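You operate a simulated robot arm through the tools that you are given. There is no shell and no other tool. Be economical: measure what you need, move in short steps, check, and stop when the job is done.

Carry out the task below with a simulated robot arm. There is one attempt and no reset: what you move stays moved.

TASK
Put one of the spacers from the main shelf of the steel rack on top of the purple pad.
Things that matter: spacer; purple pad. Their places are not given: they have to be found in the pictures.

It is judged by the outcome, as a careful person would: the job done as asked, and still so three seconds after it is handed in. It fails if anything else is knocked over, pushed out of place, dropped, spilled or broken.

THE ROBOT
A 6-joint arm with a two-finger parallel gripper, fixed in place. Base frame: the origin is at the foot of the arm, x ahead of it, y to its left, z up; the work surface is at about z = 700. Lengths are in mm, angles in rad, forces in N, time in s.
With the tool pointing down near the work surface it reaches from about 240 to 660 mm from the base axis. Its first joint turns from -1.152 to 1.152 rad. Payload 2.9 kg.
Tool frame: the origin (TCP) lies between the finger pads and is the grasp point; the fingertips stand 30 mm ahead of it; z points along the fingers, y is the line along which they close. The gripper opens to 110 mm. The fingers are 20 mm wide and 10 mm thick; the gripper's body (48 by 112 mm) begins 55 mm behind the TCP.
Orientation is told as [roll, pitch, yaw] about the base's x, y, z axes, in that order, counted from this pose: with the fingers straight down and closing along the base's y, the tool's x points along the base's -x, its y along +y and its z along -z.

THE INTERFACE
- The arm moves only by the tool servo_tool. Its argument "commands" is a list of rows, each a list of 3 entries, a list of its own where there are three numbers: the gripper command, from -1 (shut) to 1 (fully open), values between in proportion, then the shift along the tool's x, y, z in units of 25 mm (1.0 is 25 mm), then the turn about the tool's z in units of 4 degrees (1.0 is 4 degrees). In form: [[jaw, [tx, ty, tz], twist], ...]. A call has 1 to 20 rows; each row shifts and turns the commanded pose from where the row before left it, along the tool's axes as they then stand. A call with a number of a shift or a turn outside -1 to 1 is refused whole. A row lasts 0.2 s, in which the tool goes at most 50 mm and 0.15 rad; a call with a longer step from one row to the next is refused whole, and so is a gripper value outside its range. A pose out of reach is approached as far as the arm can. The call stops where the force on the tool passes 40 N (or 10 N more than at its start, if that is more) or the arm is blocked; 0.2 s more then pass. The fingers move at their own pace (about 108 mm/s each) and stop on an object; they squeeze with about 28 N. The grip force told is the motor's: it shows also when the fingers shut on nothing. Time passes only in rows, and 0.2 s behind the last, so rows that do not move let the fingers close. It gives the time, the measured TCP pose, the force on the tool (base axes), the opening and the grip force at its end, in the units of the frame above (readings bear some noise).
- Cameras (640 x 400 px; columns grow to the right, rows downward): "scene" is fixed at [99.2, 457, 1386.2]; the picture's right is [-0.63, -0.78, 0.00], its down [-0.48, 0.39, -0.78] and it looks along [0.61, -0.49, -0.62] (base axes); focal length 369 px, centre (320, 200). "wrist" rides on the gripper at [-36, 0, -57] in the tool frame; the picture's right is [0.00, -1.00, 0.00], its down [0.97, 0.00, -0.24] and it looks along [0.24, 0.00, 0.97] (tool axes); focal length 218 px, centre (320, 200).
- get_image(camera): a new picture of that camera. No time passes.
- point_at(camera, pixels): for up to 12 pixels [column, row] of the newest picture of that camera ("zoom" is the newest enlarged one), the place [x, y, z] in the base frame of the surface seen there, good to about 2 mm, but the place of the scene camera against the robot may be out by one fixed shift of up to 25 mm in any direction. No time passes.
- close_up(camera, box): a new picture of the part [left, top, right, bottom] of that camera's present view, enlarged. No time passes.
- finish_job(): hands the job in; it is judged then, once.

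Work in short steps. Measure before you move; look again where a grasp or a placing could have gone wrong, and mend it. You have 60 turns and 20 pictures in all, the two below and enlarged ones among them. Open the gripper and draw the arm clear of the work before you hand the job in, unless the task says otherwise; then end with one line.

The tools are called after "Request:" by a JSON object that holds its "op" and its "data". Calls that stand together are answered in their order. servo_tool: Moves the arm, as the interface text tells. Its arguments: {"type":"object","properties":{"commands":{"type":"array"}},"required":["commands"]} The other tools are called the same way: get_image (camera) takes a picture; point_at (camera, pixels) gives the place of the surface under pixels of a picture; close_up (camera, box) takes an enlarged picture of a part of a camera's view; finish_job () hands the job in.

At the start:

```text
time_s: 0.0
eef_pos: [366.6, -50.2, 924.6]
tool_rot: [0.002, 0.0, -0.001]
ft_force: [-0.7, 0.2, -0.8]
finger_gap: 109.8
grasp_force: 0.0
```

scene: 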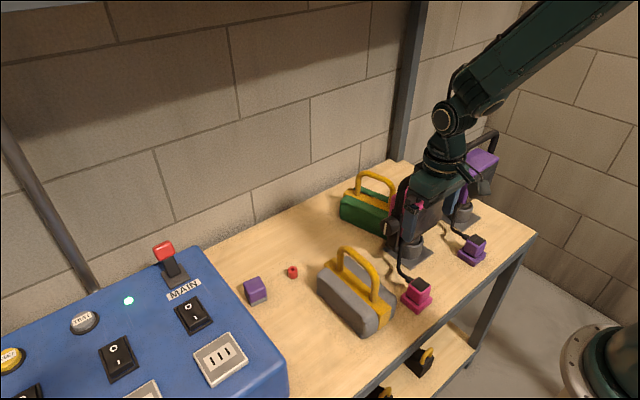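
wrist: 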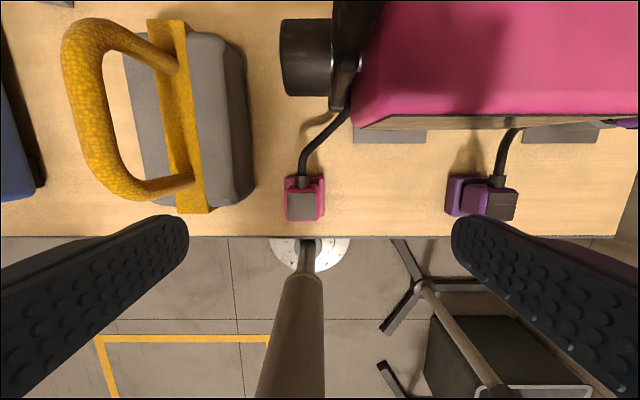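

The pictures show a rack with several objects but it's not clear which are spacers and which is the pad; I enlarge the scene.

Request:
{"op": "close_up", "data": {"camera": "scene", "box": [220, 220, 400, 340]}}

Request:
{"op": "close_up", "data": {"camera": "scene", "box": [330, 130, 540, 320]}}

```text
3.33 times, centred on (310, 280) of scene
```

zoom: 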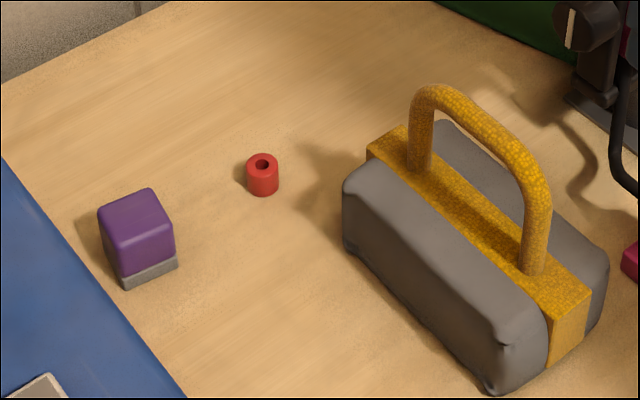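

```text
2.11 times, centred on (435, 225) of scene
```

zoom: 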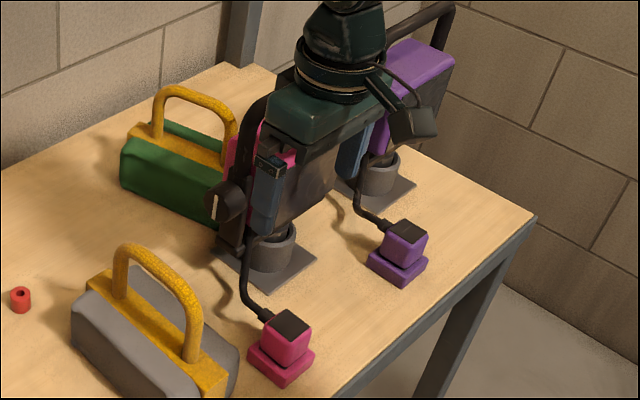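

The red ring at (292,271) looks like a spacer; the purple pad may be the block at (256,291) or something hidden behind the arm. I measure these and raise the tool for a wider wrist view.

Request:
{"op": "point_at", "data": {"camera": "scene", "pixels": [[292, 267], [292, 280], [253, 283], [256, 302], [300, 300], [350, 260], [245, 290], [250, 350], [268, 291], [166, 245]]}}

Request:
{"op": "servo_tool", "data": {"commands": [[1, [0, 0, -1], 0], [1, [0, 0, -1], 0], [1, [0, 0, -1], 0], [1, [0, 1, -1], 0], [1, [0, 1, -1], 0], [1, [0, 1, 0], 0], [1, [0, 1, 0], 0], [1, [0, 1, 0], 0], [1, [0, 1, 0], 0], [1, [0, 1, 0], 0], [1, [0, 1, 0], 0]]}}

Request:
{"op": "get_image", "data": {"camera": "wrist"}}

Request:
{"op": "get_image", "data": {"camera": "scene"}}

```text
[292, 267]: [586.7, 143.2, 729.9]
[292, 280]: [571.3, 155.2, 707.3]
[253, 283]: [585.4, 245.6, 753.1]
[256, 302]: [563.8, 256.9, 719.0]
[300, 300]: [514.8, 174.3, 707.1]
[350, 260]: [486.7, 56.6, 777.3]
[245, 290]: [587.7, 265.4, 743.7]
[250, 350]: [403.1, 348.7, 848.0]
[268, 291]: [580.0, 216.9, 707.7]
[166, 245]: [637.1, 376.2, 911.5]
```

```text
time_s: 2.4
eef_pos: [365.8, 151.1, 1050.8]
tool_rot: [0.001, 0.0, -0.002]
ft_force: [-0.1, 0.5, 0.4]
finger_gap: 109.9
grasp_force: 0.1
```

```text
15 pictures are left
```

wrist: 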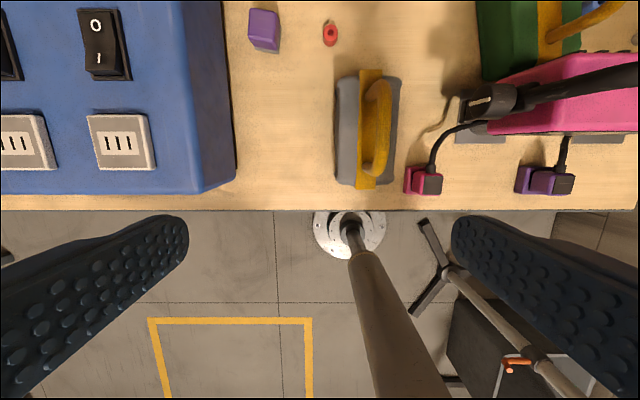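

```text
14 pictures are left
```

scene: 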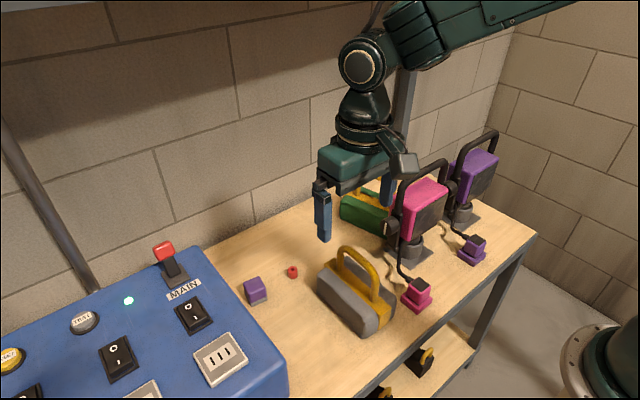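

The full shelf shows one clear spacer (wrist 331,34) and the purple block next to it (264,29). I measure both with the wrist camera, then move nearer.

Request:
{"op": "point_at", "data": {"camera": "wrist", "pixels": [[330, 29], [331, 40], [264, 18], [263, 43], [300, 60], [365, 75], [365, 130], [180, 60]]}}

Request:
{"op": "servo_tool", "data": {"commands": [[1, [-1, 0, 0], 0], [1, [-1, 0, 0], 0], [1, [-1, 0, 0], 0], [1, [-1, 0, 0], 0], [1, [-1, 0, 0.5], 0], [1, [-1, 0, 1], 0], [1, [-1, 0, 1], 0], [1, [0, 0, 1], 0]]}}

Request:
{"op": "get_image", "data": {"camera": "wrist"}}

```text
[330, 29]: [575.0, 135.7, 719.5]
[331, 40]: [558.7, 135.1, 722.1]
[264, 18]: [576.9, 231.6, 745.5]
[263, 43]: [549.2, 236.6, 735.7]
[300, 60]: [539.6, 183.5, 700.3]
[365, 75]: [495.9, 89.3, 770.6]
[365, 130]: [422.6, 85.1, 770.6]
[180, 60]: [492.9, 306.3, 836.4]
```

```text
time_s: 4.2
eef_pos: [544.3, 150.3, 959.6]
tool_rot: [0.001, 0.002, 0.001]
ft_force: [-0.2, 0.0, -0.1]
finger_gap: 110.0
grasp_force: 0.0
```

```text
13 pictures are left
```

wrist: 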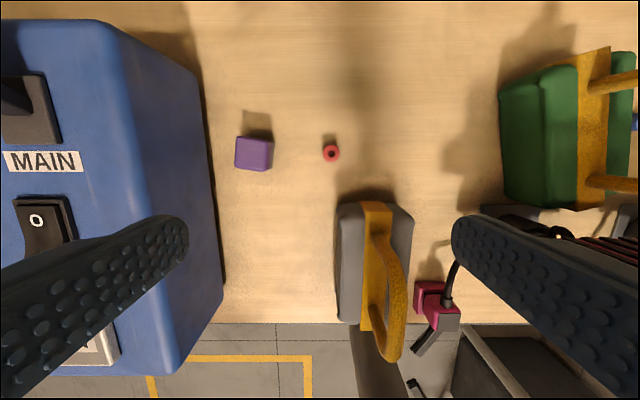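

Now I measure the spacer (331,153), the block (254,153), and the edge of the blue box precisely.

Request:
{"op": "point_at", "data": {"camera": "wrist", "pixels": [[331, 147], [331, 160], [324, 153], [338, 153], [237, 137], [273, 140], [269, 169], [237, 165], [254, 152], [205, 150], [185, 150], [140, 150]]}}

Request:
{"op": "close_up", "data": {"camera": "wrist", "box": [220, 100, 364, 190]}}

```text
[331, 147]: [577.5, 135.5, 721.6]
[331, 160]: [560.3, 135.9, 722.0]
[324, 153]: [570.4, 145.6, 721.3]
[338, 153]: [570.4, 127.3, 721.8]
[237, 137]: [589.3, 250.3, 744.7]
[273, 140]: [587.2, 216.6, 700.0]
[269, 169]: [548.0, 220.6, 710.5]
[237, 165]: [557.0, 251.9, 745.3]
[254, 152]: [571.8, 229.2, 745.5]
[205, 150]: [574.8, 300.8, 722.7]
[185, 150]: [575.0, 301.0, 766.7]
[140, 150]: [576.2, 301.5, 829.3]
```

```text
4.44 times, centred on (292, 145) of wrist
```

zoom: 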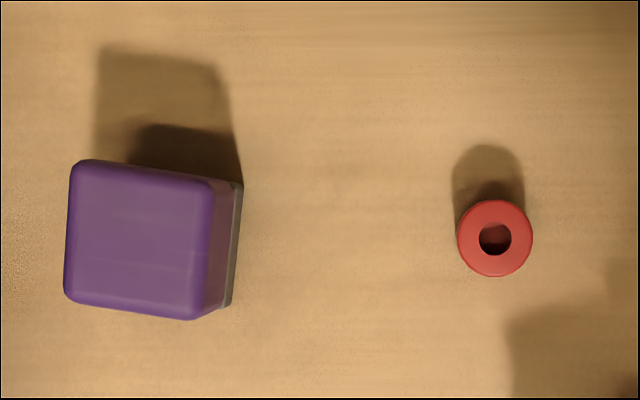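

Spacer: centre about (569,136), top z 722, 20 mm wide; pad top at z 745. The blue box wall is at y 301, so I turn the gripper 90° to close along x, with the camera away from the box.

Request:
{"op": "point_at", "data": {"camera": "zoom", "pixels": [[138, 239], [76, 225], [200, 245], [145, 175], [132, 303], [495, 205], [495, 272], [460, 238], [529, 238]]}}

Request:
{"op": "servo_tool", "data": {"commands": [[0, [0, 0, 0], 1], [0, [0, 0, 0], 1], [0, [0, 0, 0], 1], [0, [0, 0, 0], 1], [0, [0, 0, 0], 1], [0, [0, 0, 0], 1], [0, [0, 0, 0], 1], [0, [0, 0, 0], 1], [0, [0, 0, 0], 1], [0, [0, 0, 0], 1], [0, [0, 0, 0], 1], [0, [0, 0, 0], 1], [0, [0, 0, 0], 1], [0, [0, 0, 0], 1], [0, [0, 0, 0], 1], [0, [0, 0, 0], 1], [0, [0, 0, 0], 1], [0, [0, 0, 0], 1], [0, [0, 0, 0], 1], [0, [0, 0, 0], 1]]}}

Request:
{"op": "servo_tool", "data": {"commands": [[0, [0, 0, 0], 1], [0, [0, 0, 0], 1], [0, [0, 0, 0], 0.5], [0, [0, 0, 0], 0]]}}

```text
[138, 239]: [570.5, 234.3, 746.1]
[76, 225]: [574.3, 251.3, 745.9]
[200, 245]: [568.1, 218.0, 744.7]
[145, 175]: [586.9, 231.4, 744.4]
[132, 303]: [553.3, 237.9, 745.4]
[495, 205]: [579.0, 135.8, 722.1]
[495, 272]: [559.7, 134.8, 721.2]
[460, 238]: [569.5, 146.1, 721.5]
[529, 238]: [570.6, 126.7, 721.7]
```

```text
time_s: 8.4
eef_pos: [542.1, 149.6, 963.0]
tool_rot: [0.001, 0.002, -1.399]
ft_force: [-0.1, 0.7, 0.2]
finger_gap: 54.9
grasp_force: 0.0
```

```text
time_s: 9.4
eef_pos: [540.1, 151.0, 963.0]
tool_rot: [0.0, 0.001, -1.573]
ft_force: [-0.9, 0.9, 0.0]
finger_gap: 54.9
grasp_force: 0.1
```

Tool x now points to base +y and tool y to base +x. I move over the spacer (569.5, 136) and down to z ≈ 800, then check.

Request:
{"op": "servo_tool", "data": {"commands": [[0, [-0.3, 0.6, 0], 0], [0, [-0.3, 0.58, 0], 0], [0, [0, 0, 1], 0], [0, [0, 0, 1], 0], [0, [0, 0, 1], 0], [0, [0, 0, 1], 0], [0, [0, 0, 1], 0], [0, [0, 0, 1], 0], [0, [0, 0, 0.5], 0], [0, [0, 0, 0], 0]]}}

Request:
{"op": "get_image", "data": {"camera": "wrist"}}

```text
time_s: 11.6
eef_pos: [571.4, 135.5, 800.3]
tool_rot: [-0.001, 0.002, -1.571]
ft_force: [0.9, -0.7, -0.6]
finger_gap: 54.9
grasp_force: 0.0
```

```text
11 pictures are left
```

wrist: 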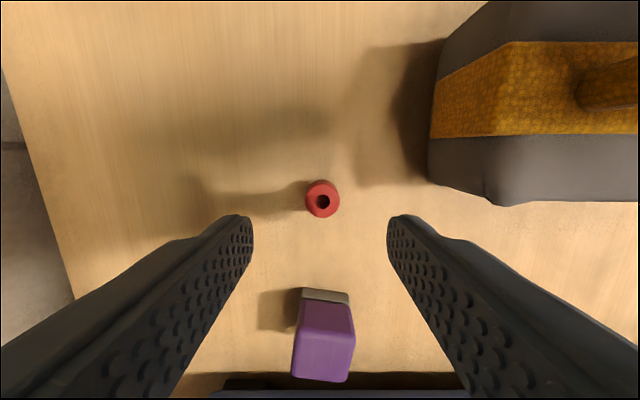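

The spacer is at (322,199) between the fingers. I recheck its place from here along with the bag's nearest corner.

Request:
{"op": "point_at", "data": {"camera": "wrist", "pixels": [[308, 201], [338, 201], [322, 189], [322, 215], [432, 140], [486, 200], [323, 202]]}}

```text
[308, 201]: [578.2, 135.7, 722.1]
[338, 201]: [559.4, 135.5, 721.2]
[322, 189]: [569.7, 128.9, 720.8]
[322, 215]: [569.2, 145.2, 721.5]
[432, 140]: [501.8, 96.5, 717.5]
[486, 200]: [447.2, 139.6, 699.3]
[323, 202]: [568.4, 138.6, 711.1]
```

Centre (569.2, 136) is confirmed and clear of the bag. I go down to TCP z ≈ 735 with tips about 5 mm above the shelf, then close.

Request:
{"op": "servo_tool", "data": {"commands": [[0, [0, -0.08, 1], 0], [0, [0, 0, 1], 0], [0, [0, 0, 0.4], 0], [0, [0, 0, 0.2], 0], [0, [0, 0, 0], 0]]}}

```text
time_s: 12.8
eef_pos: [569.9, 136.2, 736.0]
tool_rot: [0.0, 0.001, -1.574]
ft_force: [0.3, -1.4, 1.0]
finger_gap: 54.9
grasp_force: 0.0
```

Well placed; I close and let the fingers settle.

Request:
{"op": "servo_tool", "data": {"commands": [[-1, [0, 0, 0.04], 0], [-1, [0, 0, 0], 0], [-1, [0, 0, 0], 0], [-1, [0, 0, 0], 0]]}}

```text
time_s: 13.8
eef_pos: [569.3, 137.3, 735.6]
tool_rot: [0.0, 0.002, -1.573]
ft_force: [0.1, 0.5, 0.6]
finger_gap: 18.7
grasp_force: 28.2
```

Gripped (gap 18.7). I lift to z ≈ 823, and go +98 mm in y above the pad (570.5, 234.5).

Request:
{"op": "servo_tool", "data": {"commands": [[-1, [0, 0, -0.5], 0], [-1, [0, 0, -1], 0], [-1, [0, 0, -1], 0], [-1, [0, 0, -1], 0], [-1, [0.9, 0, 0], 0], [-1, [1, 0, 0], 0], [-1, [1, 0.04, 0], 0], [-1, [1, 0, 0], 0], [-1, [0, 0, 0], 0]]}}

Request:
{"op": "get_image", "data": {"camera": "wrist"}}

Request:
{"op": "close_up", "data": {"camera": "scene", "box": [200, 210, 360, 310]}}

```text
time_s: 15.8
eef_pos: [572.1, 234.7, 820.7]
tool_rot: [0.001, 0.001, -1.573]
ft_force: [0.3, -0.5, -0.4]
finger_gap: 18.9
grasp_force: 28.0
```

```text
10 pictures are left
```

wrist: 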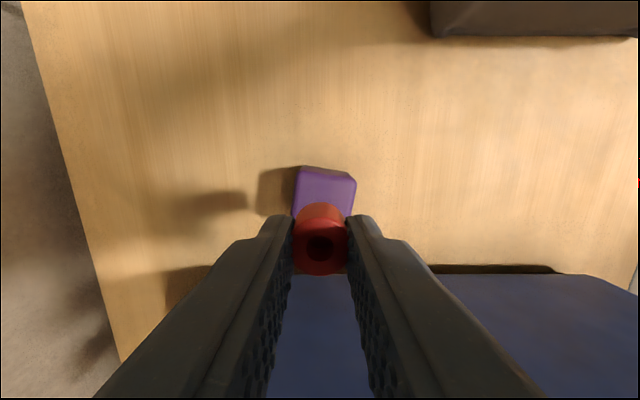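

```text
4.00 times, centred on (280, 260) of scene
```

zoom: 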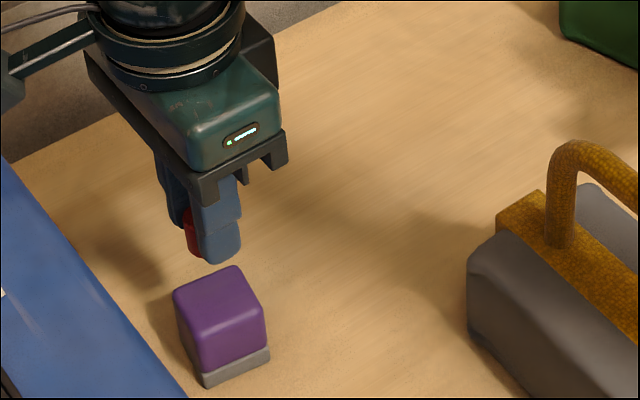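

I verify the held spacer's top and the pad's visible edges from here.

Request:
{"op": "point_at", "data": {"camera": "wrist", "pixels": [[300, 248], [340, 248], [320, 234], [320, 270], [320, 225], [297, 205], [353, 205], [325, 175]]}}

```text
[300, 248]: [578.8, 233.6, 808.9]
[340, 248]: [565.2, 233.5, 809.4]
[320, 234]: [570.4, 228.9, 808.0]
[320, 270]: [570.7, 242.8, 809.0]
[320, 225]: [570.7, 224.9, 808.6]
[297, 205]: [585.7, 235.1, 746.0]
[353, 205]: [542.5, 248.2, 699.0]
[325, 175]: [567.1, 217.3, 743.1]
```

The spacer centre is about (571.5, 234.5), over the pad centre, with its bottom near z 787 against the pad top 745.5. I go down 38 mm, then fine steps.

Request:
{"op": "servo_tool", "data": {"commands": [[-1, [0, -0.04, 0.6], 0], [-1, [0, 0, 0.6], 0], [-1, [0, 0, 0.3], 0], [-1, [0, 0, 0], 0]]}}

Request:
{"op": "servo_tool", "data": {"commands": [[-1, [0, 0, 0.04], 0], [-1, [0, 0, 0], 0]]}}

```text
time_s: 16.8
eef_pos: [570.2, 232.6, 783.7]
tool_rot: [-0.001, 0.002, -1.572]
ft_force: [-0.1, -0.1, 1.0]
finger_gap: 20.1
grasp_force: 28.3
```

```text
time_s: 17.4
eef_pos: [569.4, 233.5, 784.4]
tool_rot: [-0.001, 0.001, -1.572]
ft_force: [-0.1, 0.3, -0.4]
finger_gap: 20.5
grasp_force: 28.4
```

No contact yet; I continue in 1 mm steps.

Request:
{"op": "servo_tool", "data": {"commands": [[-1, [0, 0, 0.04], 0], [-1, [0, 0, 0], 0]]}}

Request:
{"op": "servo_tool", "data": {"commands": [[-1, [0, 0, 0.04], 0], [-1, [0, 0, 0], 0]]}}

Request:
{"op": "close_up", "data": {"camera": "scene", "box": [216, 250, 296, 310]}}

```text
time_s: 18.0
eef_pos: [568.8, 232.4, 782.4]
tool_rot: [0.001, 0.002, -1.572]
ft_force: [0.4, 0.4, 0.9]
finger_gap: 20.2
grasp_force: 27.4
```

```text
time_s: 18.6
eef_pos: [569.3, 232.8, 782.0]
tool_rot: [-0.001, 0.002, -1.572]
ft_force: [-0.7, -0.2, 0.6]
finger_gap: 20.1
grasp_force: 27.3
```

```text
6.67 times, centred on (256, 280) of scene
```

zoom: 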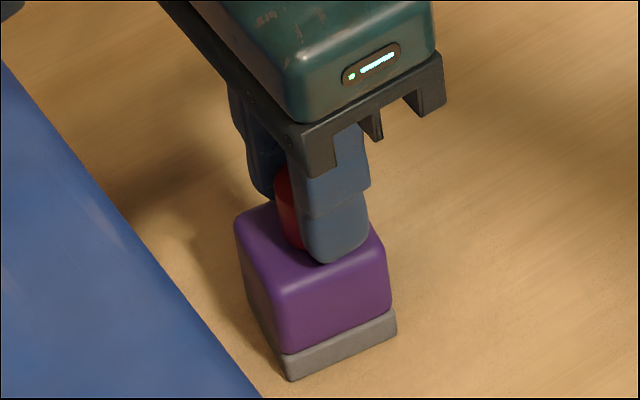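

The spacer is just above or on the pad with no clear force yet; I go two more 1 mm steps.

Request:
{"op": "servo_tool", "data": {"commands": [[-1, [0, 0, 0.04], 0], [-1, [0, 0, 0], 0]]}}

Request:
{"op": "servo_tool", "data": {"commands": [[-1, [0, 0, 0.03], 0], [-1, [0, 0, 0], 0]]}}

```text
time_s: 19.2
eef_pos: [569.0, 232.8, 779.8]
tool_rot: [0.002, 0.001, -1.574]
ft_force: [-0.4, -0.2, -0.6]
finger_gap: 20.5
grasp_force: 28.0
```

```text
time_s: 19.8
eef_pos: [568.8, 233.3, 780.6]
tool_rot: [0.002, 0.001, -1.574]
ft_force: [-1.2, -1.2, 7.6]
finger_gap: 20.3
grasp_force: 28.3
```

Contact at 7.6 N. I open to 50 mm, wait, and rise straight up.

Request:
{"op": "servo_tool", "data": {"commands": [[-0.4, [0, 0, 0], 0], [-0.1, [0, 0, 0], 0], [-0.1, [0, 0, 0], 0], [-0.1, [0, 0, -0.3], 0], [-0.1, [0, 0, -0.7], 0], [-0.1, [0, 0, -1], 0], [-0.1, [0, 0, -1], 0], [-0.1, [0, 0, -1], 0], [-0.1, [0, 0, -1], 0]]}}

Request:
{"op": "get_image", "data": {"camera": "wrist"}}

```text
time_s: 21.8
eef_pos: [567.4, 233.2, 902.4]
tool_rot: [0.0, 0.003, -1.573]
ft_force: [-0.2, 0.3, -0.2]
finger_gap: 49.5
grasp_force: 0.1
```

```text
7 pictures are left
```

wrist: 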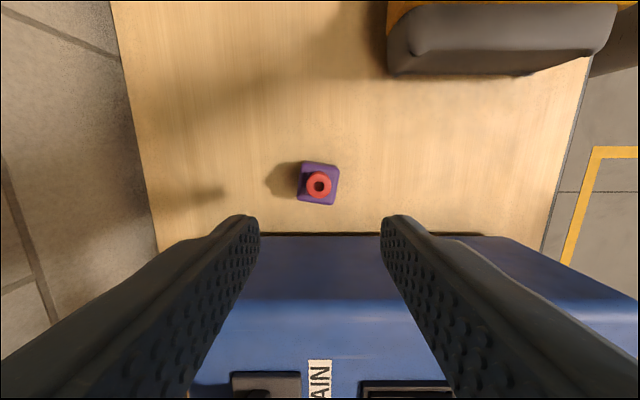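

The spacer stands upright near the middle of the pad at (318,185). I draw the arm up and back, and take a last look.

Request:
{"op": "servo_tool", "data": {"commands": [[1, [0, 0, -1], 0], [1, [0, 0, -1], 0], [1, [-0.5, -1, -1], 0], [1, [-1, -1, 0], 0], [1, [-1, -1, 0], 0], [1, [-1, -1, 0], 0], [1, [-1, -1, 0], 0], [1, [-1, -1, 0], 0], [1, [0, 0, 0], 0]]}}

Request:
{"op": "get_image", "data": {"camera": "scene"}}

Request:
{"op": "close_up", "data": {"camera": "scene", "box": [216, 250, 296, 310]}}

```text
time_s: 23.8
eef_pos: [421.6, 92.1, 978.0]
tool_rot: [-0.002, 0.003, -1.573]
ft_force: [-1.2, -0.1, 0.4]
finger_gap: 110.0
grasp_force: 0.1
```

```text
6 pictures are left
```

scene: 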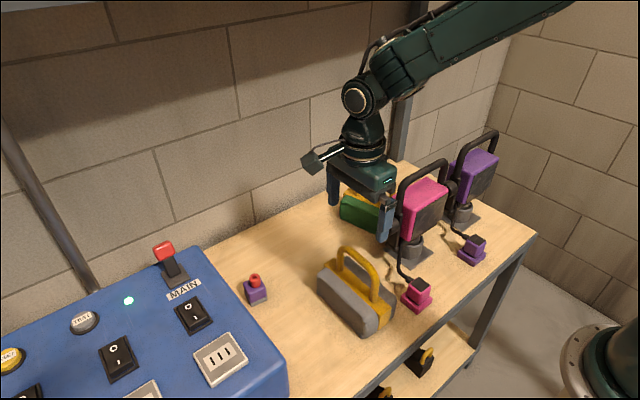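

```text
6.67 times, centred on (256, 280) of scene
```

zoom: 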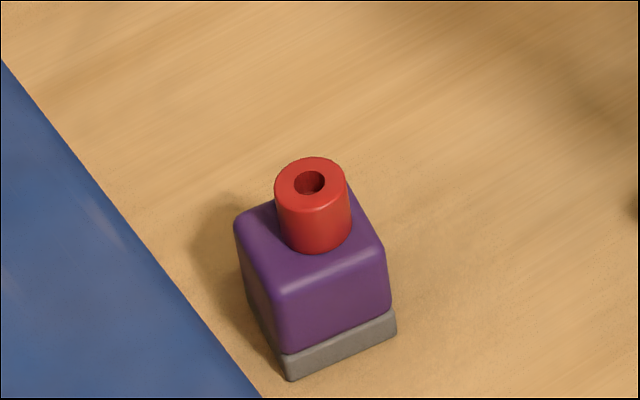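

The spacer stands firmly on the purple pad, nothing else has moved, and the arm is clear. I hand the job in.

Request:
{"op": "finish_job", "data": {}}

```text
The job is handed in.
```

The red spacer from the main shelf is standing upright on the purple pad; nothing else was moved, and I handed the job in with the gripper open and the arm clear.
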